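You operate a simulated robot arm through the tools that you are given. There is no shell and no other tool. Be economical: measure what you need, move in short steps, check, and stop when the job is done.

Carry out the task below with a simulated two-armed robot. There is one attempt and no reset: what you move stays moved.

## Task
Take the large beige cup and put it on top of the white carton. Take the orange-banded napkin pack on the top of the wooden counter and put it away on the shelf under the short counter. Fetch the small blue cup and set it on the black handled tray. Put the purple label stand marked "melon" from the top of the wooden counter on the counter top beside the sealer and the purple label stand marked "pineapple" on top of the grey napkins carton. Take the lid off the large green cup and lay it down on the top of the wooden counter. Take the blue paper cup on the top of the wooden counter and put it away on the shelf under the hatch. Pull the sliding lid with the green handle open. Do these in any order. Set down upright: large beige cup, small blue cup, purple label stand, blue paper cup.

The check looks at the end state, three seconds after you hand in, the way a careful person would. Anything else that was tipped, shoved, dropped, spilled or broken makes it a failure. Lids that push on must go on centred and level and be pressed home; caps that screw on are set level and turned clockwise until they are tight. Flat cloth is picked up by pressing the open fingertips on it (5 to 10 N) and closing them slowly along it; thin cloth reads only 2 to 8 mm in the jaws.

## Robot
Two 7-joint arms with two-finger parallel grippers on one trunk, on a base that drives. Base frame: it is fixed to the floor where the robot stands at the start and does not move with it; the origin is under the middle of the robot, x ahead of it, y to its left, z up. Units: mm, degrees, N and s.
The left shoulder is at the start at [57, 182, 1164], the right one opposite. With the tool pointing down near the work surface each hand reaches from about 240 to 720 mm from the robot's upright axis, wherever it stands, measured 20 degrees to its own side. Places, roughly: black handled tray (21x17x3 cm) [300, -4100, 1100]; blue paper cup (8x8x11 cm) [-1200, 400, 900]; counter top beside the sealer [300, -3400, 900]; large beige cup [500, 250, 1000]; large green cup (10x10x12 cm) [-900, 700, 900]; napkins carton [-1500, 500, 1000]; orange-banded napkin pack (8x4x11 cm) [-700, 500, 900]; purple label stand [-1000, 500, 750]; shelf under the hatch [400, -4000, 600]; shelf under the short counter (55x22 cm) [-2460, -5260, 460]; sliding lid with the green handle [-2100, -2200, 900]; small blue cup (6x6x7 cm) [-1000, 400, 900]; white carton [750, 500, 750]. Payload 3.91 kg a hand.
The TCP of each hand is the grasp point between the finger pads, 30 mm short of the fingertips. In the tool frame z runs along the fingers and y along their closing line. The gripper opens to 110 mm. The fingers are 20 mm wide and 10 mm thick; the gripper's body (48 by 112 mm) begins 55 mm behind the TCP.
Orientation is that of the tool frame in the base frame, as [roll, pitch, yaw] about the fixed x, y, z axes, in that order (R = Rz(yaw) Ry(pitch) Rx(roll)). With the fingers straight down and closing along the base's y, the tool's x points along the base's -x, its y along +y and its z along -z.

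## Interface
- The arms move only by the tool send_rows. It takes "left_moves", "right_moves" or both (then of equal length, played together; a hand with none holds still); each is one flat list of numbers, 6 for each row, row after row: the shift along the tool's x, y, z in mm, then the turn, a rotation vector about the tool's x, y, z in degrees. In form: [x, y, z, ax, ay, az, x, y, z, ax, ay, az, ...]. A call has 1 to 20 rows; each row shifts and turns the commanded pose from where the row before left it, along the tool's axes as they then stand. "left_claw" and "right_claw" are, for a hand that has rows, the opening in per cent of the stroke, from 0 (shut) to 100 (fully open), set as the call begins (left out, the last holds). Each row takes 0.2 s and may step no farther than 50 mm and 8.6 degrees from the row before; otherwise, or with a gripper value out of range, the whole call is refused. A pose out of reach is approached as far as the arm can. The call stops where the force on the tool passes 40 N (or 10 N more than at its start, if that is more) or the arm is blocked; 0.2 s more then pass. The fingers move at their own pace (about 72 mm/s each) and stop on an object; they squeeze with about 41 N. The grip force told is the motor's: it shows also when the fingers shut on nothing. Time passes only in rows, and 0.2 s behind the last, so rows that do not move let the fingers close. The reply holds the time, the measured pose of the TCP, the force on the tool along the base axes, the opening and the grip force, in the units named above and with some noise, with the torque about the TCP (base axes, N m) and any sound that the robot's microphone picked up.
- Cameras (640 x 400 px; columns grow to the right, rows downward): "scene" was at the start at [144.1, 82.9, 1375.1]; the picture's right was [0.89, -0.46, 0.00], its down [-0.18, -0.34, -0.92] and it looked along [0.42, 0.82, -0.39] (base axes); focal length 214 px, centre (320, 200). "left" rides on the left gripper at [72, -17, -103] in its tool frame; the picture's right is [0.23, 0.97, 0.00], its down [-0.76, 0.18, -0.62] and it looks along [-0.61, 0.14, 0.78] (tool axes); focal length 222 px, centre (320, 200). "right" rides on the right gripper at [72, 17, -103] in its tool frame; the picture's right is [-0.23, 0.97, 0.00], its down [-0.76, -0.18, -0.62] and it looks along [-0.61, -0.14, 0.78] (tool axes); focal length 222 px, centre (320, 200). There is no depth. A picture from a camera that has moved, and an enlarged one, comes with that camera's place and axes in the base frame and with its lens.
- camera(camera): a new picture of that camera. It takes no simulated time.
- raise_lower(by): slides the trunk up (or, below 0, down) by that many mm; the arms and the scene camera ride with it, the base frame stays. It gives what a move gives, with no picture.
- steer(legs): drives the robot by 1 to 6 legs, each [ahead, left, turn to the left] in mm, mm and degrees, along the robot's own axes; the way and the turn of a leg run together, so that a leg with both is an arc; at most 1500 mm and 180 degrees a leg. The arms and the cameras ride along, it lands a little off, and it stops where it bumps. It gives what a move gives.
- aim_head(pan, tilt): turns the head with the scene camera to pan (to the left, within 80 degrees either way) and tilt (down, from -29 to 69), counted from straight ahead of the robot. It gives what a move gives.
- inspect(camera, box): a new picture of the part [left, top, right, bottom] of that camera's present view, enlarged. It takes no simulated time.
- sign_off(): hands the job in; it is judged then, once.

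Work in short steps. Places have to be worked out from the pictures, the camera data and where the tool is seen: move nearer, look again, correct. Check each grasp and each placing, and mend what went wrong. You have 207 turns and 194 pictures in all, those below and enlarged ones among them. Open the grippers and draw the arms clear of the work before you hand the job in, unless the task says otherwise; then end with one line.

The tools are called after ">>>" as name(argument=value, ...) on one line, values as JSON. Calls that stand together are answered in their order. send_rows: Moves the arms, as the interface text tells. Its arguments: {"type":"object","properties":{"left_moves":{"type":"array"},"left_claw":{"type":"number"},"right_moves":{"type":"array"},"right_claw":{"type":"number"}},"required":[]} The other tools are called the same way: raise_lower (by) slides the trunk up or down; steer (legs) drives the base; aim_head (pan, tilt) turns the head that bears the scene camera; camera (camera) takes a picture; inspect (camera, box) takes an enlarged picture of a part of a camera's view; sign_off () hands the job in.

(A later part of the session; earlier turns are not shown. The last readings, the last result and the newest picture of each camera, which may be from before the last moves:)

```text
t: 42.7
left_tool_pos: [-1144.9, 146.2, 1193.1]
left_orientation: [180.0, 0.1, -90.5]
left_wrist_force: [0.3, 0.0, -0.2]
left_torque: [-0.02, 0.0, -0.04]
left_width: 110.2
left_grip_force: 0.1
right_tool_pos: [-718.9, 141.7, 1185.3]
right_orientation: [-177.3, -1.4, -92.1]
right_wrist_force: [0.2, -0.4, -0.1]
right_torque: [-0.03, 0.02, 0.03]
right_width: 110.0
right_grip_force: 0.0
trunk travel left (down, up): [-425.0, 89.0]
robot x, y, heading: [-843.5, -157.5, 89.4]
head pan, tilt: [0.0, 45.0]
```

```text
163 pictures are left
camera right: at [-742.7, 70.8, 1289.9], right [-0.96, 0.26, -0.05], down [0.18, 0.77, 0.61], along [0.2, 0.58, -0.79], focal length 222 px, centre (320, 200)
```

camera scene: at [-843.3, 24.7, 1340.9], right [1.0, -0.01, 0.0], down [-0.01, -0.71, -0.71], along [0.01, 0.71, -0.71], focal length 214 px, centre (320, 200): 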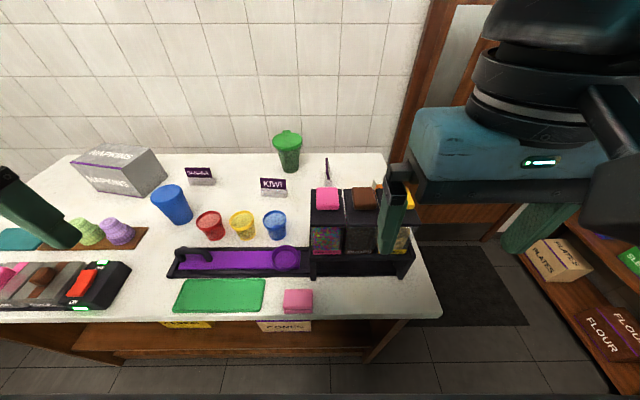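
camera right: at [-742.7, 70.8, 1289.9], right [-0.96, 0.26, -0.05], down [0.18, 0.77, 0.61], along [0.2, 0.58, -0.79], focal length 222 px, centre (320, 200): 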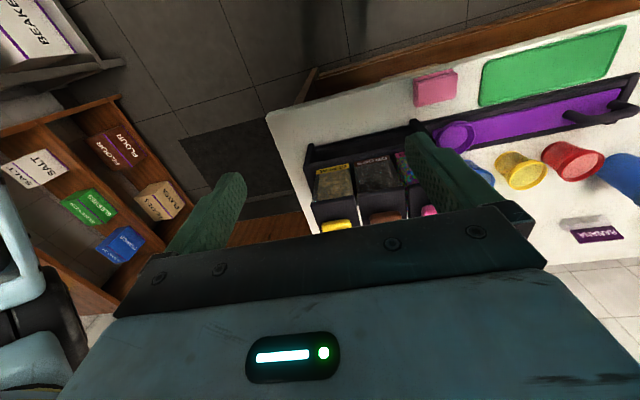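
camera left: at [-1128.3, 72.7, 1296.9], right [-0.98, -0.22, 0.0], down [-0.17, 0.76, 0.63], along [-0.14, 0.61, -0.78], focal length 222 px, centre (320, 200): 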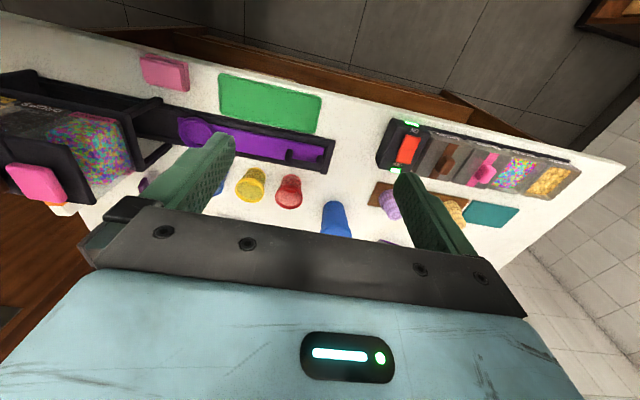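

I zoom into the label stands and cups.

>>> inspect(camera="scene", box=[140, 120, 300, 220])

>>> inspect(camera="scene", box=[250, 120, 410, 220])

```text
4.00 times, centred on (220, 170) of scene
camera zoom: at [-843.3, 24.7, 1340.9], right [1.0, -0.01, 0.0], down [-0.01, -0.71, -0.71], along [0.01, 0.71, -0.71], focal length 858 px, centre (720, 320)
```

zoom: 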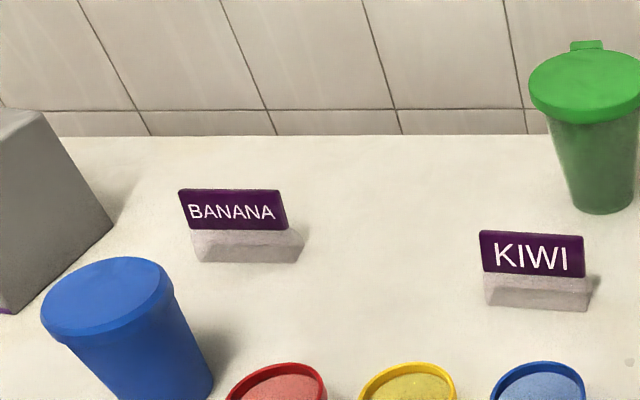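

```text
4.00 times, centred on (330, 170) of scene
camera zoom: at [-843.3, 24.7, 1340.9], right [1.0, -0.01, 0.0], down [-0.01, -0.71, -0.71], along [0.01, 0.71, -0.71], focal length 858 px, centre (280, 320)
```

zoom: 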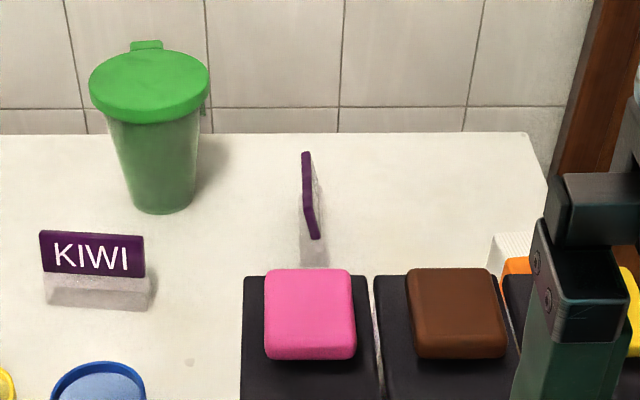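

I shift the right hand aside (+x) and look toward the right end of the counter.

>>> send_rows(right_moves=[0, -45, 0, 0, 0, 0, 0, -45, 0, 0, 0, 0, 0, -45, 0, 0, 0, 0, 0, -40, 0, 0, 0, 0])

>>> aim_head(pan=-10, tilt=40)

>>> camera(camera="scene")

>>> camera(camera="right")

```text
t: 43.7
left_tool_pos: [-1142.7, 144.3, 1193.8]
left_orientation: [179.8, 0.1, -90.5]
left_wrist_force: [-0.2, 0.1, 0.7]
left_torque: [-0.01, 0.01, 0.02]
left_width: 109.9
left_grip_force: 0.1
right_tool_pos: [-542.3, 134.3, 1193.9]
right_orientation: [-177.4, -1.3, -92.0]
right_wrist_force: [-0.2, 0.0, -0.2]
right_torque: [0.0, 0.01, 0.01]
right_width: 110.1
right_grip_force: 0.1
trunk travel left (down, up): [-425.0, 89.0]
robot x, y, heading: [-844.8, -157.0, 89.2]
head pan, tilt: [0.0, 45.0]
```

```text
t: 44.4
left_tool_pos: [-1144.0, 146.3, 1193.3]
left_orientation: [-180.0, 0.1, -90.5]
left_wrist_force: [0.8, 0.0, 0.3]
left_torque: [0.03, 0.01, 0.01]
left_width: 109.9
left_grip_force: 0.1
right_tool_pos: [-543.3, 135.6, 1194.0]
right_orientation: [-177.4, -1.4, -92.0]
right_wrist_force: [-0.1, 1.0, -0.1]
right_torque: [-0.02, 0.0, 0.02]
right_width: 110.0
right_grip_force: 0.1
trunk travel left (down, up): [-425.0, 89.0]
robot x, y, heading: [-845.1, -159.5, 89.1]
head pan, tilt: [-10.0, 40.0]
```

```text
160 pictures are left
camera scene: at [-828.6, 27.1, 1348.2], right [0.98, -0.18, 0.0], down [-0.12, -0.63, -0.77], along [0.14, 0.75, -0.64], focal length 214 px, centre (320, 200)
```

scene: 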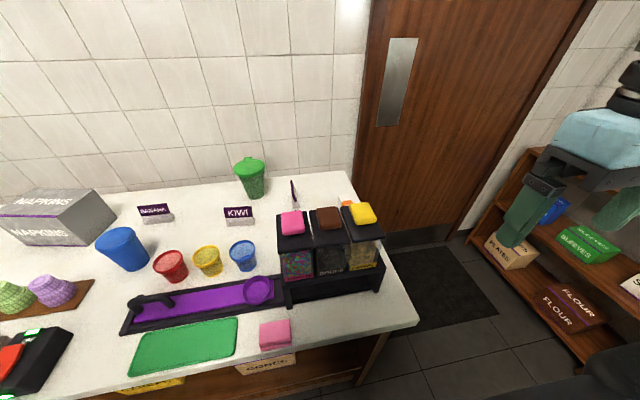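

```text
159 pictures are left
camera right: at [-567.8, 64.8, 1298.6], right [-0.96, 0.26, -0.05], down [0.18, 0.77, 0.61], along [0.2, 0.58, -0.79], focal length 222 px, centre (320, 200)
```

right: 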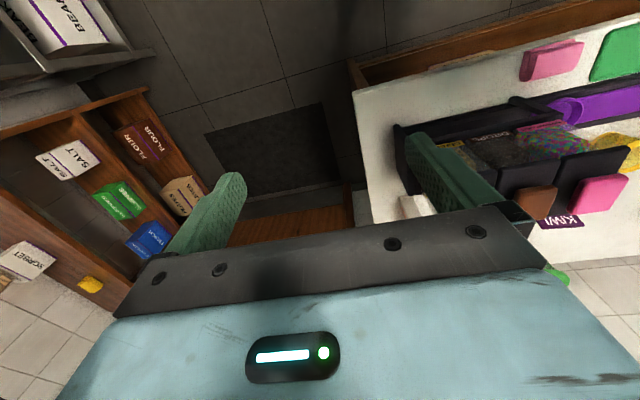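

Two more stands sit behind the black dispenser. I slide right to see their faces.

>>> steer(legs=[[0, -330, 0]])

>>> aim_head(pan=25, tilt=35)

>>> camera(camera="scene")

```text
t: 47.9
left_tool_pos: [-813.8, 142.5, 1193.2]
left_orientation: [-180.0, 0.2, -90.6]
left_wrist_force: [-0.2, 0.4, 0.2]
left_torque: [0.04, 0.04, 0.01]
left_width: 110.2
left_grip_force: 0.0
right_tool_pos: [-212.2, 131.1, 1195.0]
right_orientation: [-177.3, -1.5, -92.1]
right_wrist_force: [-0.1, 0.0, -0.4]
right_torque: [-0.05, 0.01, 0.03]
right_width: 110.0
right_grip_force: 0.0
trunk travel left (down, up): [-425.0, 89.0]
robot x, y, heading: [-516.0, -162.6, 89.3]
head pan, tilt: [-10.0, 40.0]
```

```text
t: 48.9
left_tool_pos: [-813.6, 142.3, 1193.3]
left_orientation: [-180.0, 0.1, -90.7]
left_wrist_force: [-0.7, 0.0, -0.7]
left_torque: [-0.02, 0.01, -0.02]
left_width: 110.0
left_grip_force: 0.1
right_tool_pos: [-211.9, 131.4, 1193.9]
right_orientation: [-177.3, -1.3, -92.2]
right_wrist_force: [1.0, 0.0, -0.7]
right_torque: [-0.02, 0.02, 0.03]
right_width: 109.9
right_grip_force: 0.1
trunk travel left (down, up): [-425.0, 89.0]
robot x, y, heading: [-516.9, -163.8, 89.4]
head pan, tilt: [25.0, 35.0]
```

```text
158 pictures are left
camera scene: at [-549.2, 20.0, 1355.7], right [0.91, 0.41, 0.0], down [0.24, -0.52, -0.82], along [-0.34, 0.75, -0.57], focal length 214 px, centre (320, 200)
```

scene: 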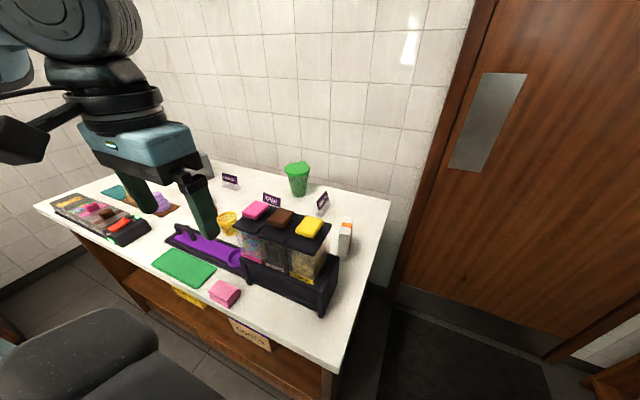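

>>> inspect(camera="scene", box=[240, 150, 380, 250])

```text
4.00 times, centred on (310, 200) of scene
camera zoom: at [-549.2, 20.0, 1355.7], right [0.91, 0.41, 0.0], down [0.24, -0.52, -0.82], along [-0.34, 0.75, -0.57], focal length 858 px, centre (360, 200)
```

zoom: 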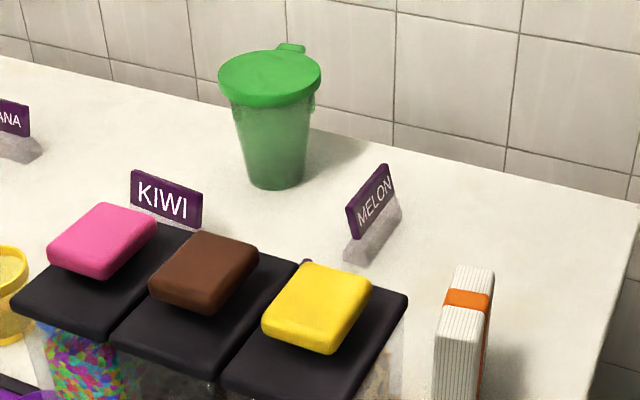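

Melon is the far one at ≈(−810,620); pineapple must be the one behind the dispenser. The end of the counter gives better access, so I tuck the right hand in and drive round to face −x from the +x end.

>>> send_rows(right_moves=[0, 45, 0, 0, 0, 0, 0, 45, 0, 0, 0, 0, 0, 40, 0, 0, 0, 0])

>>> steer(legs=[[0, -330, 0], [0, 0, 90], [0, -440, 0]])

>>> aim_head(pan=0, tilt=40)

>>> camera(camera="scene")

```text
t: 49.7
left_tool_pos: [-815.6, 143.3, 1192.5]
left_orientation: [-179.9, 0.1, -90.6]
left_wrist_force: [0.5, 0.7, -0.9]
left_torque: [0.03, 0.02, 0.04]
left_width: 109.8
left_grip_force: 0.1
right_tool_pos: [-343.9, 136.6, 1188.7]
right_orientation: [-177.4, -1.4, -92.2]
right_wrist_force: [-0.1, -0.2, -0.6]
right_torque: [-0.01, -0.04, 0.01]
right_width: 110.1
right_grip_force: 0.1
trunk travel left (down, up): [-425.0, 89.0]
robot x, y, heading: [-513.4, -160.8, 89.1]
head pan, tilt: [25.0, 35.0]
```

```text
t: 61.0
left_tool_pos: [-479.3, -25.2, 1193.0]
left_orientation: [179.9, 0.1, -1.7]
left_wrist_force: [-0.8, 0.5, 0.0]
left_torque: [-0.04, 0.04, 0.03]
left_width: 110.0
left_grip_force: 0.1
right_tool_pos: [-463.8, 445.1, 1189.0]
right_orientation: [-177.3, -1.4, -3.2]
right_wrist_force: [-0.4, 0.0, -0.3]
right_torque: [0.03, -0.01, 0.01]
right_width: 109.9
right_grip_force: 0.0
trunk travel left (down, up): [-425.0, 89.0]
robot x, y, heading: [-167.6, 268.7, 178.1]
head pan, tilt: [25.0, 35.0]
```

```text
t: 61.9
left_tool_pos: [-478.0, -25.7, 1193.2]
left_orientation: [-180.0, 0.0, -1.6]
left_wrist_force: [0.6, 0.8, 0.2]
left_torque: [0.02, 0.01, -0.02]
left_width: 110.1
left_grip_force: 0.0
right_tool_pos: [-463.9, 445.8, 1188.7]
right_orientation: [-177.3, -1.4, -3.2]
right_wrist_force: [-0.2, -0.5, 0.4]
right_torque: [-0.03, 0.0, 0.0]
right_width: 110.1
right_grip_force: 0.1
trunk travel left (down, up): [-425.0, 89.0]
robot x, y, heading: [-167.3, 268.8, 178.3]
head pan, tilt: [0.0, 40.0]
```

```text
156 pictures are left
camera scene: at [-354.1, 274.3, 1348.2], right [0.03, 1.0, 0.0], down [0.64, -0.02, -0.77], along [-0.77, 0.02, -0.64], focal length 214 px, centre (320, 200)
```

scene: 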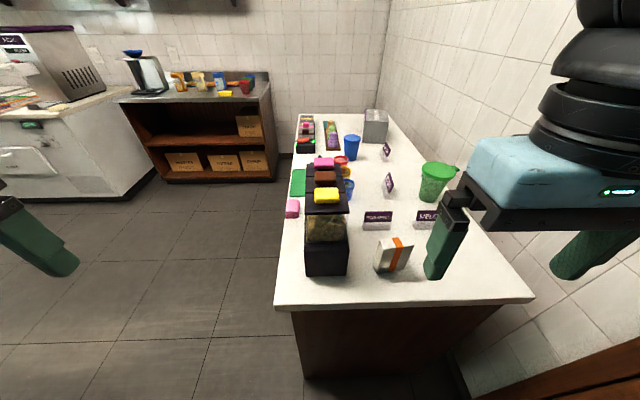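

Excellent view: pineapple and melon stands, green cup, napkin pack. I drive forward to get within reach and look with the right wrist camera.

>>> steer(legs=[[190, 0, 1.8]])

>>> camera(camera="scene")

>>> camera(camera="right")

```text
t: 63.3
left_tool_pos: [-621.8, -31.0, 1191.6]
left_orientation: [180.0, 0.0, 0.1]
left_wrist_force: [-1.2, 0.1, 0.1]
left_torque: [-0.02, 0.0, -0.02]
left_width: 109.7
left_grip_force: 0.1
right_tool_pos: [-620.6, 440.1, 1187.7]
right_orientation: [-177.2, -1.5, -1.8]
right_wrist_force: [0.3, 0.1, -0.1]
right_torque: [-0.06, 0.0, -0.01]
right_width: 110.0
right_grip_force: 0.0
trunk travel left (down, up): [-425.0, 89.0]
robot x, y, heading: [-314.8, 272.1, 180.0]
head pan, tilt: [0.0, 40.0]
stopped in leg 1: the robot was blocked; the commanded pose is now the measured one
```

```text
155 pictures are left
camera scene: at [-506.0, 272.5, 1347.7], right [0.0, 1.0, 0.0], down [0.64, 0.0, -0.76], along [-0.76, 0.0, -0.64], focal length 214 px, centre (320, 200)
```

scene: 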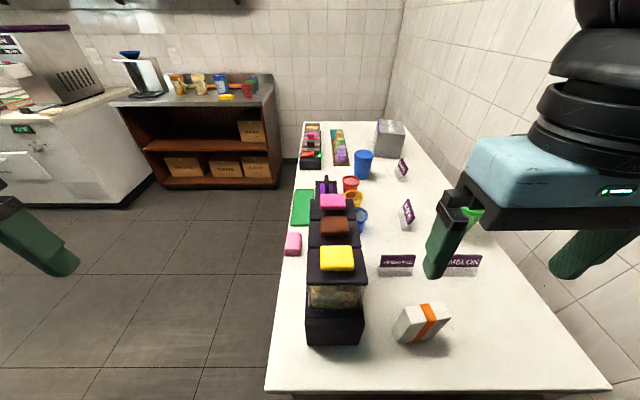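

```text
154 pictures are left
camera right: at [-552.0, 415.4, 1292.0], right [-0.26, -0.97, -0.05], down [-0.77, 0.17, 0.61], along [-0.58, 0.2, -0.79], focal length 222 px, centre (320, 200)
```

right: 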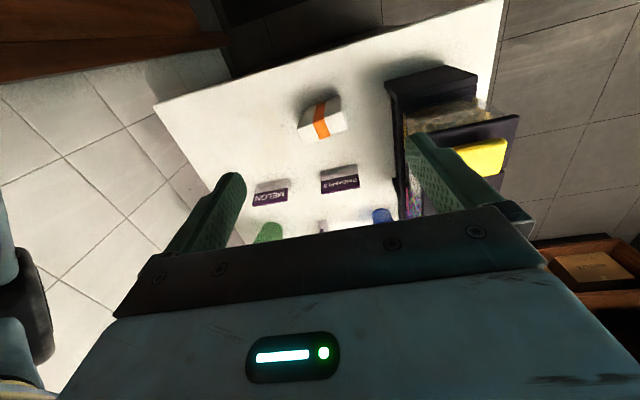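

Pineapple plate ≈(−807,462,897), melon ≈(−808,624,897), green lid ≈(−942,675,981). I shift the base right, then turn the right tool 90° so it closes along x with its camera on the −y side.

>>> steer(legs=[[0, -100, 0]])

>>> send_rows(right_moves=[-45, 0, 0, 0, 0, 0, -45, 0, 0, 0, 0, 0, 0, 0, 0, 0, 0, 8.2, 0, 0, 0, 0, 0, 8.2, 0, 0, 0, 0, 0, 8.2, 0, 0, 0, 0, 0, 8.2, 0, 0, 0, 0, 0, 8.2, 0, 0, 0, 0, 0, 8.2, 0, 0, 0, 0, 0, 8.2, 0, 0, 0, 0, 0, 8.2, 0, 0, 0, 0, 0, 8.2, 0, 0, 0, 0, 0, 8.2, 0, 0, 0, 0, 0, 8.2])

>>> camera(camera="right")

>>> camera(camera="scene")

```text
t: 64.8
left_tool_pos: [-619.1, 67.1, 1193.0]
left_orientation: [180.0, 0.0, 0.0]
left_wrist_force: [-0.3, 1.1, -0.6]
left_torque: [0.0, -0.01, 0.02]
left_width: 110.2
left_grip_force: 0.0
right_tool_pos: [-618.2, 538.8, 1188.1]
right_orientation: [-177.2, -1.5, -1.8]
right_wrist_force: [0.4, 0.8, 0.9]
right_torque: [0.01, -0.02, -0.05]
right_width: 110.0
right_grip_force: 0.0
trunk travel left (down, up): [-425.0, 89.0]
robot x, y, heading: [-322.0, 368.9, 179.5]
head pan, tilt: [0.0, 40.0]
```

```text
t: 67.7
left_tool_pos: [-619.9, 66.8, 1192.9]
left_orientation: [-179.9, 0.1, -0.1]
left_wrist_force: [-0.3, 0.7, 1.3]
left_torque: [-0.02, -0.03, -0.01]
left_width: 110.3
left_grip_force: 0.0
right_tool_pos: [-707.0, 541.7, 1184.9]
right_orientation: [-178.5, 2.8, -92.1]
right_wrist_force: [1.2, 0.8, 0.6]
right_torque: [0.01, -0.01, 0.03]
right_width: 110.1
right_grip_force: 0.0
trunk travel left (down, up): [-425.0, 89.0]
robot x, y, heading: [-315.8, 367.7, 179.7]
head pan, tilt: [0.0, 40.0]
```

```text
153 pictures are left
camera right: at [-729.8, 463.6, 1284.5], right [-0.96, 0.26, -0.01], down [0.19, 0.72, 0.66], along [0.18, 0.64, -0.75], focal length 222 px, centre (320, 200)
```

right: 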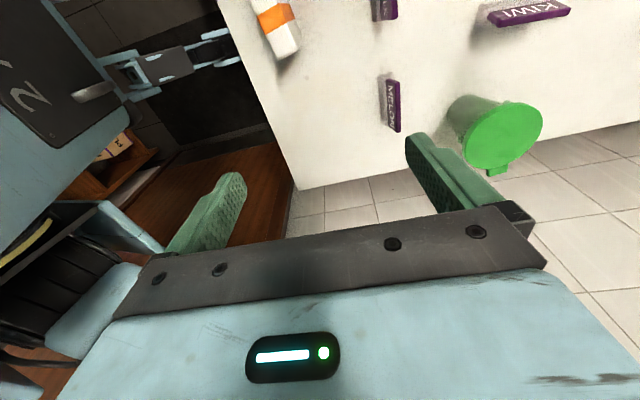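

```text
152 pictures are left
camera scene: at [-503.0, 370.5, 1348.2], right [0.0, 1.0, 0.0], down [0.64, 0.0, -0.77], along [-0.77, 0.0, -0.64], focal length 214 px, centre (320, 200)
```

scene: 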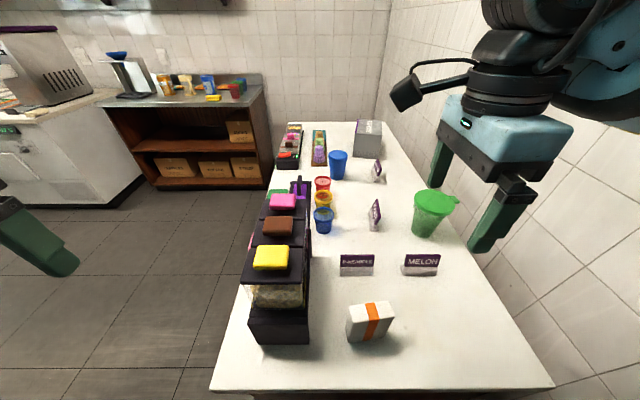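

Now I level the right tool and move it close to above the green lid for a proper look.

>>> send_rows(right_moves=[0, 40, 0, -1.6, 2.7, 0, 0, 45, 0, 0, 0, 0, -20, 45, 0, 0, 0, 0, -30, 35, 0, 0, 0, 0, -25, 40, 0, 0, 0, 0, -20, 32, 0, 0, 0, 0, 0, 0, 0, 0, 0, 0])

>>> camera(camera="right")

>>> inspect(camera="scene", box=[360, 60, 540, 260])

```text
t: 69.2
left_tool_pos: [-618.5, 69.0, 1193.6]
left_orientation: [-179.9, 0.1, -0.1]
left_wrist_force: [0.4, 0.3, 0.3]
left_torque: [0.02, 0.04, -0.02]
left_width: 110.2
left_grip_force: 0.1
right_tool_pos: [-942.2, 645.2, 1187.8]
right_orientation: [179.8, 0.0, -92.0]
right_wrist_force: [0.3, -0.5, 0.0]
right_torque: [0.02, 0.01, 0.01]
right_width: 110.0
right_grip_force: 0.1
trunk travel left (down, up): [-425.0, 89.0]
robot x, y, heading: [-315.9, 369.1, 179.7]
head pan, tilt: [0.0, 40.0]
```

```text
151 pictures are left
camera right: at [-960.7, 571.6, 1291.2], right [-0.97, 0.26, 0.0], down [0.2, 0.76, 0.62], along [0.16, 0.6, -0.78], focal length 222 px, centre (320, 200)
```

right: 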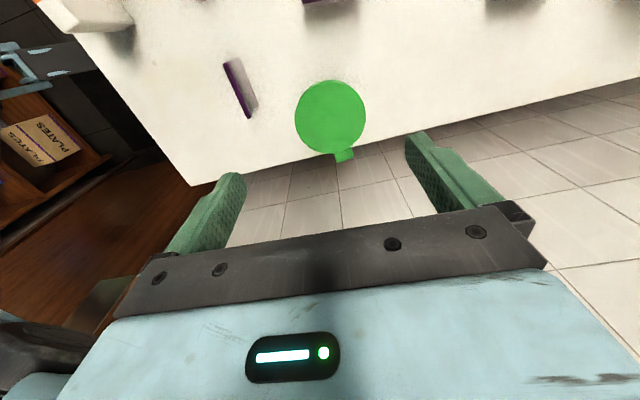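

```text
2.00 times, centred on (450, 160) of scene
camera zoom: at [-502.5, 370.6, 1348.3], right [0.0, 1.0, 0.0], down [0.64, 0.0, -0.77], along [-0.77, 0.0, -0.64], focal length 429 px, centre (60, 280)
```

zoom: 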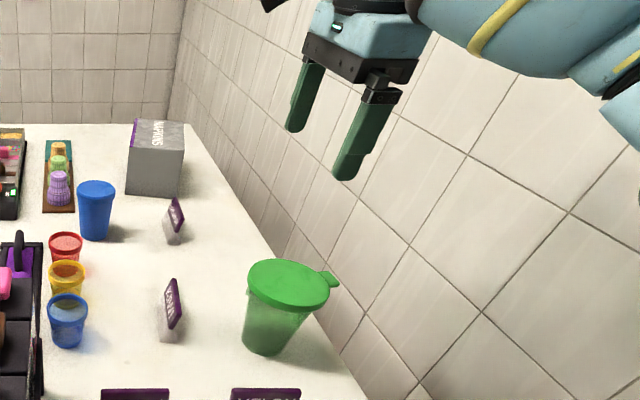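

The lid centre is ≈(−948,679,968), diameter ≈100 mm, with the tab toward the wall. I centre and descend to just above for a precise look.

>>> send_rows(right_moves=[-33.6, 7, 30, 0, 0, 0, 0, 0, 45, 0, 0, 0, 0, 0, 45, 0, 0, 0, 0, 0, 18, 0, 0, 0, 0, 0, 0, 0, 0, 0])

>>> camera(camera="right")

>>> inspect(camera="scene", box=[360, 100, 500, 250])

```text
t: 70.5
left_tool_pos: [-619.4, 67.3, 1193.2]
left_orientation: [-180.0, 0.2, -0.1]
left_wrist_force: [-0.3, -0.5, -0.4]
left_torque: [0.01, 0.02, 0.01]
left_width: 110.0
left_grip_force: 0.1
right_tool_pos: [-946.3, 678.2, 1047.6]
right_orientation: [179.8, 0.0, -92.1]
right_wrist_force: [-0.1, 0.0, -0.5]
right_torque: [-0.02, 0.01, 0.04]
right_width: 109.8
right_grip_force: 0.0
trunk travel left (down, up): [-425.0, 89.0]
robot x, y, heading: [-314.2, 372.1, 179.9]
head pan, tilt: [0.0, 40.0]
```

```text
149 pictures are left
camera right: at [-965.8, 604.2, 1151.1], right [-0.97, 0.26, 0.0], down [0.21, 0.76, 0.62], along [0.16, 0.6, -0.78], focal length 222 px, centre (320, 200)
```

right: 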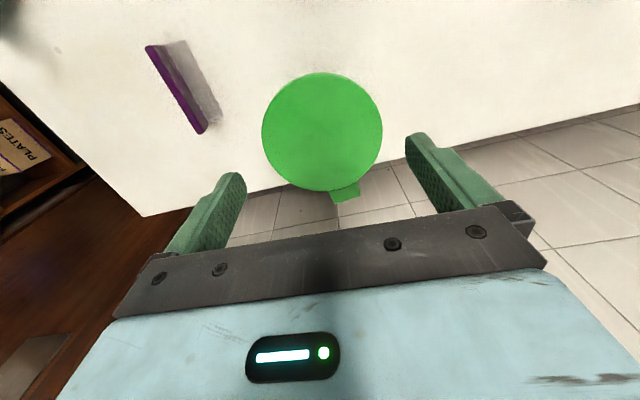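

```text
2.67 times, centred on (430, 175) of scene
camera zoom: at [-502.9, 370.3, 1348.2], right [0.0, 1.0, 0.0], down [0.64, 0.0, -0.77], along [-0.77, 0.0, -0.64], focal length 572 px, centre (27, 267)
```

zoom: 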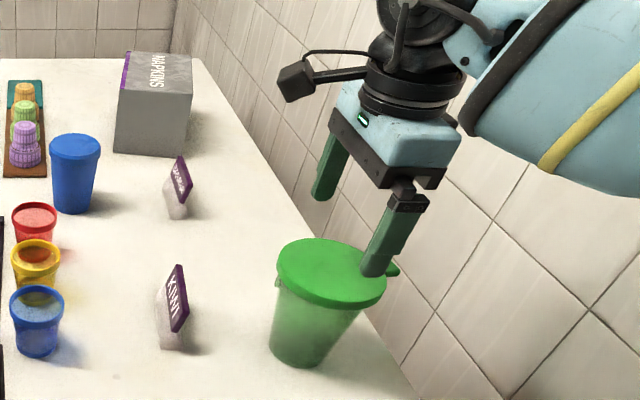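

Lid top is at z≈971, 100 mm across, centred ~(−948,673). I correct and descend to grip the lid rim.

>>> send_rows(right_moves=[5, 1.5, 20, 0, 0, 0, 0, 0, 20, 0, 0, 0, 0, 0, 18, 0, 0, 0, 0, 0, 14, 0, 0, 0, 0, 0, 0, 0, 0, 0])

>>> camera(camera="right")

>>> inspect(camera="scene", box=[380, 130, 500, 250])

```text
t: 71.7
left_tool_pos: [-618.7, 68.5, 1193.4]
left_orientation: [-179.9, 0.0, -0.2]
left_wrist_force: [-0.2, 0.7, 0.0]
left_torque: [-0.01, 0.02, 0.0]
left_width: 110.0
left_grip_force: 0.1
right_tool_pos: [-947.8, 673.4, 975.0]
right_orientation: [179.8, 0.0, -92.0]
right_wrist_force: [-0.2, -0.1, 0.2]
right_torque: [0.01, 0.0, -0.02]
right_width: 109.8
right_grip_force: 0.0
trunk travel left (down, up): [-425.0, 89.0]
robot x, y, heading: [-318.4, 371.6, 179.7]
head pan, tilt: [0.0, 40.0]
```

```text
147 pictures are left
camera right: at [-967.9, 599.9, 1078.9], right [-0.97, 0.26, 0.0], down [0.21, 0.76, 0.62], along [0.16, 0.6, -0.78], focal length 222 px, centre (320, 200)
```

right: 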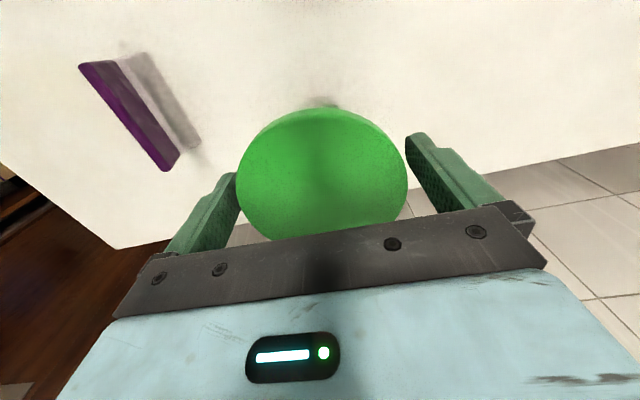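

```text
3.33 times, centred on (440, 190) of scene
camera zoom: at [-502.8, 370.4, 1348.2], right [0.0, 1.0, 0.0], down [0.64, 0.0, -0.77], along [-0.77, 0.0, -0.64], focal length 715 px, centre (-80, 233)
```

zoom: 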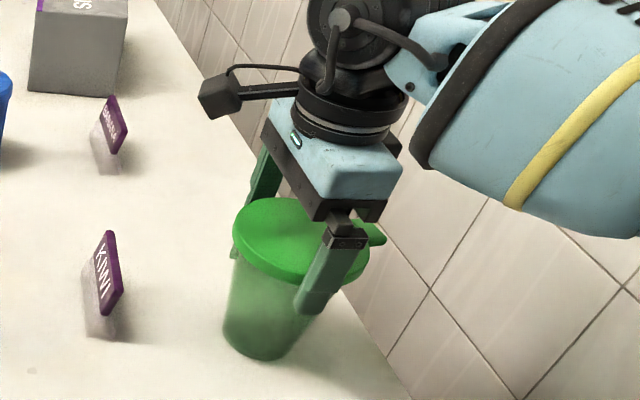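

The fingers straddle the lid with no contact. I close and lift gently.

>>> send_rows(right_moves=[0, 0, 0, 0, 0, 0, 0, 0, 0, 0, 0, 0, 0, 0, 0, 0, 0, 0], right_claw=50)

>>> send_rows(right_moves=[0, 0, -5, 0, 0, 0, 0, 0, -5, 0, 0, 0, 0, 0, -5, 0, 0, 0])

>>> inspect(camera="scene", box=[380, 130, 500, 250])

```text
t: 72.5
left_tool_pos: [-619.4, 68.9, 1192.5]
left_orientation: [-179.9, 0.1, -0.2]
left_wrist_force: [0.2, 0.4, 0.3]
left_torque: [-0.01, -0.01, -0.03]
left_width: 110.2
left_grip_force: 0.2
right_tool_pos: [-949.2, 673.4, 976.0]
right_orientation: [179.8, -0.1, -92.0]
right_wrist_force: [0.6, 0.7, 0.1]
right_torque: [-0.02, 0.02, -0.02]
right_width: 100.1
right_grip_force: 41.5
trunk travel left (down, up): [-425.0, 89.0]
robot x, y, heading: [-319.6, 366.9, 180.0]
head pan, tilt: [0.0, 40.0]
```

```text
t: 73.2
left_tool_pos: [-619.9, 67.2, 1193.2]
left_orientation: [-180.0, 0.1, -0.1]
left_wrist_force: [-0.1, 0.4, -0.8]
left_torque: [0.0, 0.0, 0.02]
left_width: 109.9
left_grip_force: 0.0
right_tool_pos: [-949.8, 672.2, 990.6]
right_orientation: [179.8, 0.1, -92.0]
right_wrist_force: [0.4, -0.3, -0.2]
right_torque: [-0.02, 0.04, 0.04]
right_width: 99.9
right_grip_force: 40.6
trunk travel left (down, up): [-425.0, 89.0]
robot x, y, heading: [-315.6, 368.7, 179.8]
head pan, tilt: [0.0, 40.0]
```

```text
3.33 times, centred on (440, 190) of scene
camera zoom: at [-503.0, 370.4, 1348.2], right [0.0, 1.0, 0.0], down [0.64, 0.0, -0.77], along [-0.77, 0.0, -0.64], focal length 715 px, centre (-80, 233)
```

zoom: 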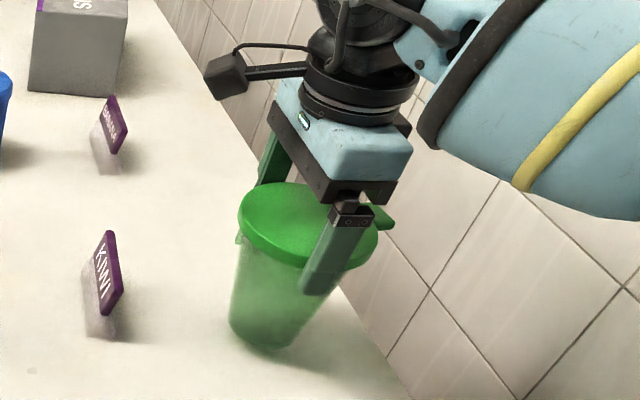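

The cup rises with the lid (snug fit), so I need both hands: carry the cup to a central spot in the air while turning the left hand horizontal (pointing +y) to grasp the cup body.

>>> send_rows(right_moves=[0, 0, -40, 0, 0, 0, 0, 0, -40, 0, 0, 0, 0, 0, -40, 0, 0, 0, 0, 0, -40, 0, 0, 0, 29, -34.8, 0, 0, 0, 0, 29, -34.8, 0, 0, 0, 0, 29, -34.8, 0, 0, 0, 0, 29, -34.8, 0, 0, 0, 0, 29, -34.8, 0, 0, 0, 0, 29, -34.8, 0, 0, 0, 0, 29, -34.8, 0, 0, 0, 0, 29, -34.8, 0, 0, 0, 0])

>>> send_rows(left_moves=[0, 0, 0, 4.62, 4.62, -4.62, 0, 0, 0, 4.62, 4.62, -4.62, 0, 0, 0, 4.62, 4.62, -4.62, 0, 0, 0, 4.62, 4.62, -4.62, 0, 0, 0, 4.62, 4.62, -4.62, 0, 0, 0, 4.62, 4.62, -4.62, 0, 0, 0, 4.62, 4.62, -4.62, 0, 0, 0, 4.62, 4.62, -4.62, 0, 0, 0, 4.62, 4.62, -4.62, 0, 0, 0, 4.62, 4.62, -4.62, 0, 0, 0, 4.62, 4.62, -4.62, 0, 0, 0, 4.62, 4.62, -4.62, 0, 0, 0, 4.62, 4.62, -4.62, 0, 0, 0, 4.62, 4.62, -4.62, 0, 0, 0, 4.62, 4.62, -4.62, 0, 0, 0, 0, 0, 0])

>>> camera(camera="scene")

```text
t: 75.8
left_tool_pos: [-619.0, 66.7, 1192.7]
left_orientation: [-179.9, 0.1, 0.0]
left_wrist_force: [0.9, -0.3, -0.4]
left_torque: [0.0, 0.0, -0.03]
left_width: 109.9
left_grip_force: 0.0
right_tool_pos: [-681.3, 431.6, 1148.0]
right_orientation: [179.8, 0.1, -92.0]
right_wrist_force: [0.3, -1.0, -1.0]
right_torque: [0.01, 0.02, 0.02]
right_width: 100.2
right_grip_force: 40.5
trunk travel left (down, up): [-425.0, 89.0]
robot x, y, heading: [-316.4, 366.7, 179.7]
head pan, tilt: [0.0, 40.0]
```

```text
t: 79.2
left_tool_pos: [-619.6, 68.1, 1193.9]
left_orientation: [21.4, -89.9, -111.5]
left_wrist_force: [0.6, 0.4, 0.1]
left_torque: [0.02, 0.0, -0.01]
left_width: 109.7
left_grip_force: 0.1
right_tool_pos: [-680.9, 431.4, 1147.9]
right_orientation: [179.9, 0.0, -92.0]
right_wrist_force: [-0.3, -0.1, -0.5]
right_torque: [-0.03, 0.02, 0.0]
right_width: 100.0
right_grip_force: 40.9
trunk travel left (down, up): [-425.0, 89.0]
robot x, y, heading: [-319.0, 367.7, 180.0]
head pan, tilt: [0.0, 40.0]
```

```text
144 pictures are left
camera scene: at [-503.2, 370.5, 1348.2], right [0.0, 1.0, 0.0], down [0.64, 0.0, -0.77], along [-0.77, 0.0, -0.64], focal length 214 px, centre (320, 200)
```

scene: 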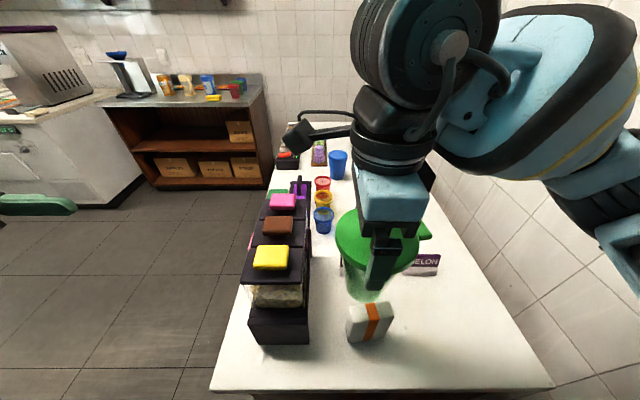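

Left hand is now horizontal. I bring it to just short of the cup body at z≈1075 and look.

>>> send_rows(left_moves=[-40, -20, 0, 0, 0, 0, -40, -20, 0, 0, 0, 0, -38, -21, 0, 0, 0, 0, 0, 0, 45, 0, 0, 0, 0, 0, 45, 0, 0, 0, 0, 0, 45, 0, 0, 0, 0, 0, 45, 0, 0, 0, 0, 0, 45, 0, 0, 0])

>>> camera(camera="left")

>>> camera(camera="scene")

```text
t: 81.0
left_tool_pos: [-682.2, 273.0, 1076.8]
left_orientation: [-130.6, -89.6, 41.6]
left_wrist_force: [15.6, -28.1, -4.0]
left_torque: [-0.06, -0.27, 1.46]
left_width: 102.4
left_grip_force: 0.1
right_tool_pos: [-677.6, 427.2, 1148.1]
right_orientation: [179.7, 0.0, -91.9]
right_wrist_force: [0.6, 0.4, -1.1]
right_torque: [-0.06, 0.03, -0.01]
right_width: 99.7
right_grip_force: 40.9
trunk travel left (down, up): [-425.0, 89.0]
robot x, y, heading: [-318.1, 368.4, 179.9]
head pan, tilt: [0.0, 40.0]
stopped in row 8 (left hand): the force on the tool passed its limit at 102 N (the readings are from after the stop); the commanded pose is now the measured one
```

```text
143 pictures are left
camera left: at [-695.7, 169.8, 1150.3], right [0.97, 0.02, 0.22], down [0.19, -0.62, -0.76], along [0.12, 0.78, -0.61], focal length 222 px, centre (320, 200)
```

left: 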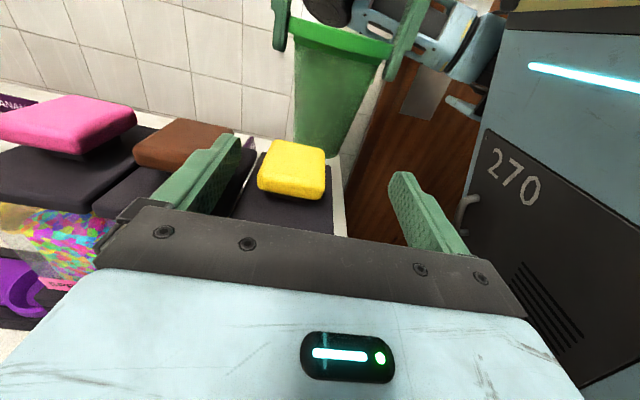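

```text
142 pictures are left
camera scene: at [-500.4, 366.5, 1348.5], right [0.0, 1.0, 0.0], down [0.64, 0.0, -0.77], along [-0.77, 0.0, -0.64], focal length 214 px, centre (320, 200)
```

scene: 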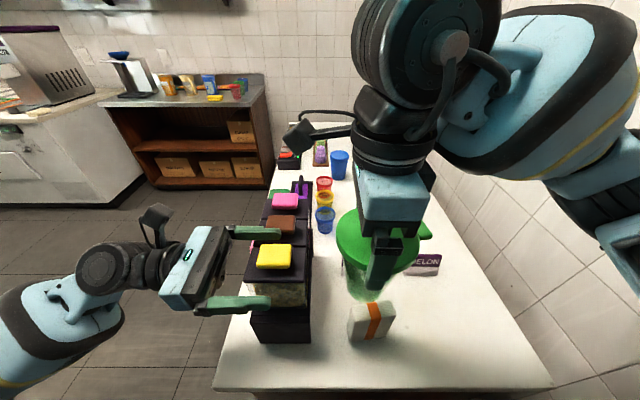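

The left finger touched the dispenser's top blocks; the box seems not to have shifted. I back off at once and raise both hands higher before approaching again.

>>> send_rows(left_moves=[0, 0, -30, 0, 0, 0, 0, 0, -30, 0, 0, 0, 35, 0, 0, 0, 0, 0, 35, 0, 0, 0, 0, 0], right_moves=[0, 0, 0, 0, 0, 0, 0, 0, 0, 0, 0, 0, 0, 0, -35, 0, 0, 0, 0, 0, -35, 0, 0, 0])

>>> camera(camera="left")

>>> camera(camera="scene")

```text
t: 82.0
left_tool_pos: [-681.0, 215.9, 1145.6]
left_orientation: [-127.4, -89.8, 38.4]
left_wrist_force: [0.4, 0.0, -0.7]
left_torque: [-0.01, 0.0, -0.02]
left_width: 110.0
left_grip_force: 0.0
right_tool_pos: [-681.6, 431.7, 1216.9]
right_orientation: [179.7, 0.0, -91.9]
right_wrist_force: [0.0, 0.0, -0.8]
right_torque: [-0.04, -0.02, -0.01]
right_width: 99.9
right_grip_force: 40.5
trunk travel left (down, up): [-425.0, 89.0]
robot x, y, heading: [-319.4, 368.1, 179.8]
head pan, tilt: [0.0, 40.0]
```

```text
141 pictures are left
camera left: at [-696.8, 112.1, 1219.4], right [0.97, 0.02, 0.22], down [0.19, -0.62, -0.76], along [0.13, 0.78, -0.61], focal length 222 px, centre (320, 200)
```

left: 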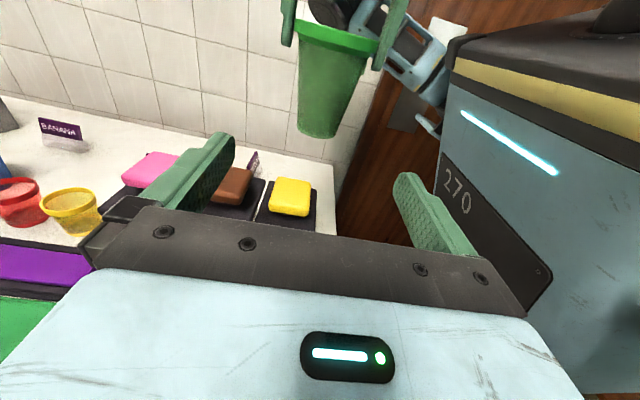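

```text
140 pictures are left
camera scene: at [-502.5, 369.4, 1348.3], right [0.0, 1.0, 0.0], down [0.64, 0.0, -0.77], along [-0.77, 0.0, -0.64], focal length 214 px, centre (320, 200)
```

scene: 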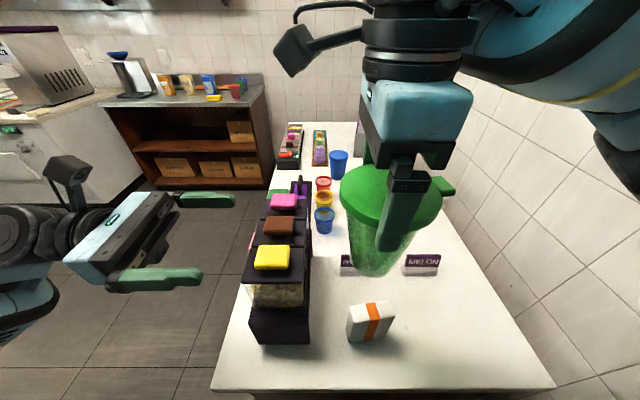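

No displacement of the box. I advance the left hand around the cup body (z≈1146, clear of the box and right hand).

>>> send_rows(left_moves=[0, 0, 45, 0, 0, 0, 0, 0, 45, 0, 0, 0, 0, 0, 40, 0, 0, 0, 0, 0, 40, 0, 0, 0, 0, 0, 35, 0, 0, 0, 0, 0, 0, 0, 0, 0])

>>> camera(camera="left")

>>> camera(camera="scene")

```text
t: 83.5
left_tool_pos: [-686.1, 422.3, 1146.3]
left_orientation: [-132.9, -89.7, 43.9]
left_wrist_force: [-0.9, 0.2, -0.1]
left_torque: [0.03, 0.0, 0.03]
left_width: 110.0
left_grip_force: 0.0
right_tool_pos: [-681.1, 430.2, 1217.0]
right_orientation: [179.7, 0.0, -91.9]
right_wrist_force: [-0.8, 0.5, 0.1]
right_torque: [-0.01, 0.0, 0.0]
right_width: 100.1
right_grip_force: 41.8
trunk travel left (down, up): [-425.0, 89.0]
robot x, y, heading: [-315.2, 366.5, 180.0]
head pan, tilt: [0.0, 40.0]
```

```text
139 pictures are left
camera left: at [-701.1, 319.8, 1219.9], right [0.97, 0.02, 0.22], down [0.19, -0.62, -0.76], along [0.13, 0.78, -0.61], focal length 222 px, centre (320, 200)
```

left: 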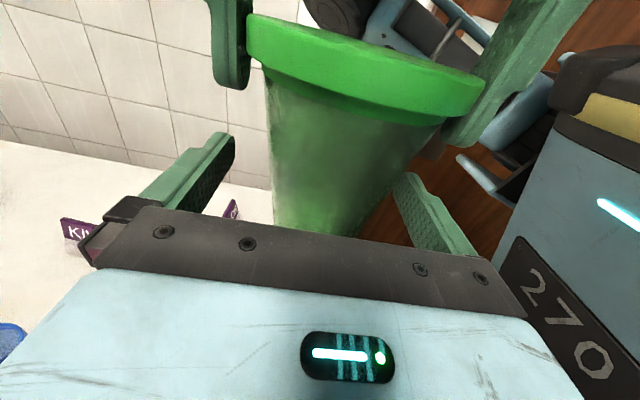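

```text
138 pictures are left
camera scene: at [-502.7, 369.2, 1348.2], right [0.0, 1.0, 0.0], down [0.64, 0.0, -0.77], along [-0.77, 0.0, -0.64], focal length 214 px, centre (320, 200)
```

scene: 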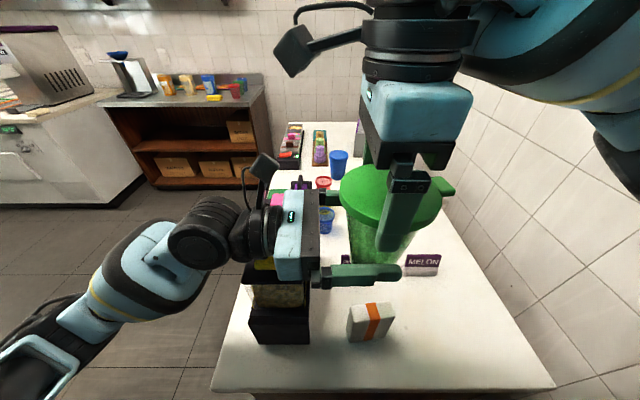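

Cup is between the left fingers. I close the left hand on the body, then pull the lid up with the right.

>>> send_rows(left_moves=[0, 4, 6, 0, 0, 0, 0, 0, 0, 0, 0, 0])

>>> send_rows(left_moves=[0, 0, 0, 0, 0, 0, 0, 0, 0, 0, 0, 0, 0, 0, 0, 0, 0, 0], left_claw=40)

>>> send_rows(right_moves=[0, 0, -3, 0, 0, 0, 0, 0, -3, 0, 0, 0, 0, 0, -3, 0, 0, 0, 0, 0, -4, 0, 0, 0])

>>> camera(camera="left")

```text
t: 84.0
left_tool_pos: [-682.6, 428.7, 1146.7]
left_orientation: [-126.9, -89.7, 37.8]
left_wrist_force: [0.3, 0.8, 0.5]
left_torque: [0.01, -0.03, 0.02]
left_width: 109.8
left_grip_force: 0.1
right_tool_pos: [-681.9, 432.2, 1216.2]
right_orientation: [179.8, 0.0, -91.8]
right_wrist_force: [-0.4, 0.2, -0.4]
right_torque: [-0.01, -0.05, 0.0]
right_width: 99.7
right_grip_force: 40.8
trunk travel left (down, up): [-425.0, 89.0]
robot x, y, heading: [-316.6, 367.6, 179.9]
head pan, tilt: [0.0, 40.0]
```

```text
t: 84.8
left_tool_pos: [-682.6, 429.9, 1145.3]
left_orientation: [-134.3, -89.7, 45.2]
left_wrist_force: [0.3, 0.3, -0.1]
left_torque: [0.04, 0.0, -0.02]
left_width: 74.6
left_grip_force: 40.9
right_tool_pos: [-681.6, 432.0, 1217.3]
right_orientation: [179.8, 0.0, -91.9]
right_wrist_force: [0.2, -0.8, -0.3]
right_torque: [0.03, -0.01, 0.0]
right_width: 99.8
right_grip_force: 40.8
trunk travel left (down, up): [-425.0, 89.0]
robot x, y, heading: [-316.5, 368.5, 179.7]
head pan, tilt: [0.0, 40.0]
heard: snap
```

```text
t: 85.8
left_tool_pos: [-681.1, 429.8, 1145.3]
left_orientation: [-131.9, -89.8, 42.9]
left_wrist_force: [-0.5, 0.6, 0.3]
left_torque: [0.02, 0.02, 0.0]
left_width: 74.7
left_grip_force: 41.1
right_tool_pos: [-679.1, 430.5, 1230.4]
right_orientation: [179.8, 0.1, -91.9]
right_wrist_force: [-1.0, 0.6, 0.0]
right_torque: [-0.03, -0.05, 0.02]
right_width: 99.8
right_grip_force: 40.7
trunk travel left (down, up): [-425.0, 89.0]
robot x, y, heading: [-320.6, 368.6, 179.8]
head pan, tilt: [0.0, 40.0]
```

```text
137 pictures are left
camera left: at [-697.0, 325.9, 1218.9], right [0.97, 0.02, 0.22], down [0.19, -0.62, -0.76], along [0.13, 0.78, -0.61], focal length 222 px, centre (320, 200)
```

left: 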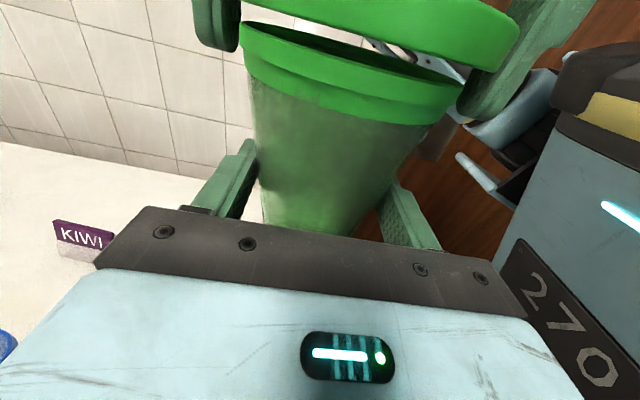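

The lid snapped off cleanly. I move the lid over a free patch at (−690,640) and lower it.

>>> send_rows(right_moves=[0, 0, -30, 0, 0, 0, 0, 0, -30, 0, 0, 0, -42, 3, 0, 0, 0, 0, -42, 3, 0, 0, 0, 0, -42, 3, 0, 0, 0, 0, -42, 3, 0, 0, 0, 0, -42, 3, 0, 0, 0, 0, 0, 0, 45, 0, 0, 0, 0, 0, 45, 0, 0, 0, 0, 0, 45, 0, 0, 0, 0, 0, 45, 0, 0, 0, 0, 0, 45, 0, 0, 0, 0, 0, 0, 0, 0, 0])

>>> camera(camera="right")

>>> camera(camera="scene")

```text
t: 88.7
left_tool_pos: [-680.5, 416.7, 1146.8]
left_orientation: [-40.3, -89.5, -48.7]
left_wrist_force: [0.0, 0.2, -0.9]
left_torque: [-0.02, 0.0, 0.02]
left_width: 74.7
left_grip_force: 41.2
right_tool_pos: [-689.6, 629.8, 1070.8]
right_orientation: [179.6, 0.6, -91.7]
right_wrist_force: [-0.9, 0.0, 0.2]
right_torque: [0.03, 0.0, 0.0]
right_width: 99.6
right_grip_force: 41.2
trunk travel left (down, up): [-425.0, 89.0]
robot x, y, heading: [-313.7, 373.5, 179.8]
head pan, tilt: [0.0, 40.0]
```

```text
136 pictures are left
camera right: at [-706.8, 555.0, 1172.8], right [-0.97, 0.26, 0.01], down [0.21, 0.75, 0.63], along [0.16, 0.61, -0.78], focal length 222 px, centre (320, 200)
```

right: 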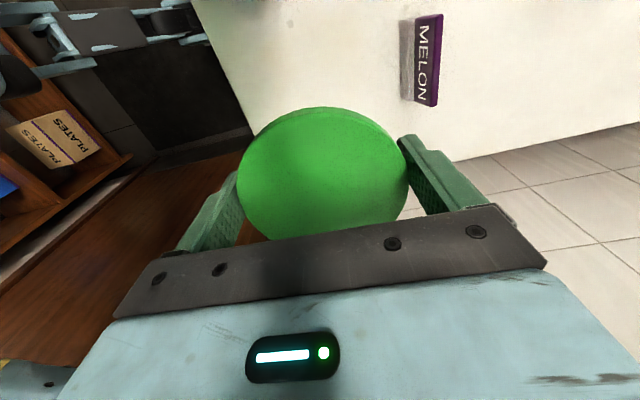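

```text
135 pictures are left
camera scene: at [-500.9, 355.4, 1348.6], right [0.0, 1.0, 0.01], down [0.64, 0.01, -0.77], along [-0.77, 0.01, -0.64], focal length 214 px, centre (320, 200)
```

scene: 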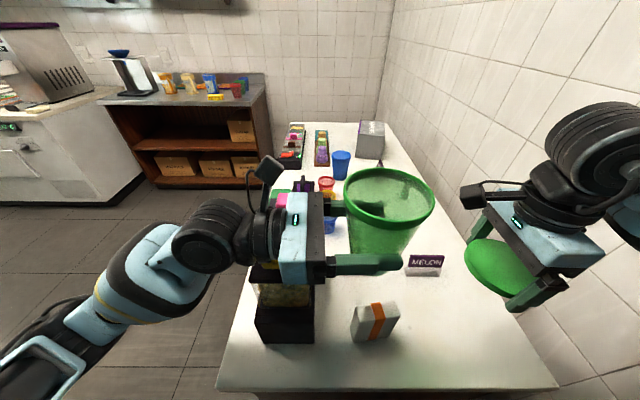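

The torso is being nudged, probably the right elbow against the wall. I shift the base 40 mm left (−y) to relieve it, and recheck.

>>> steer(legs=[[0, 40, 0]])

>>> camera(camera="right")

```text
t: 89.7
left_tool_pos: [-681.9, 389.9, 1145.7]
left_orientation: [-127.3, -89.8, 38.1]
left_wrist_force: [-0.3, -0.5, -0.6]
left_torque: [0.0, 0.02, -0.02]
left_width: 74.2
left_grip_force: 41.5
right_tool_pos: [-689.0, 601.3, 1066.3]
right_orientation: [179.8, 0.0, -91.9]
right_wrist_force: [0.4, -1.2, -0.1]
right_torque: [0.02, 0.02, -0.03]
right_width: 99.5
right_grip_force: 41.0
trunk travel left (down, up): [-425.0, 89.0]
robot x, y, heading: [-316.1, 332.4, 179.5]
head pan, tilt: [0.0, 40.0]
```

```text
134 pictures are left
camera right: at [-708.6, 528.1, 1169.7], right [-0.97, 0.26, 0.0], down [0.21, 0.75, 0.62], along [0.16, 0.6, -0.78], focal length 222 px, centre (320, 200)
```

right: 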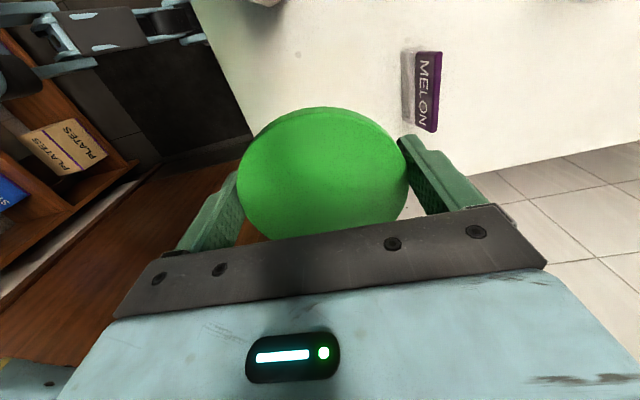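

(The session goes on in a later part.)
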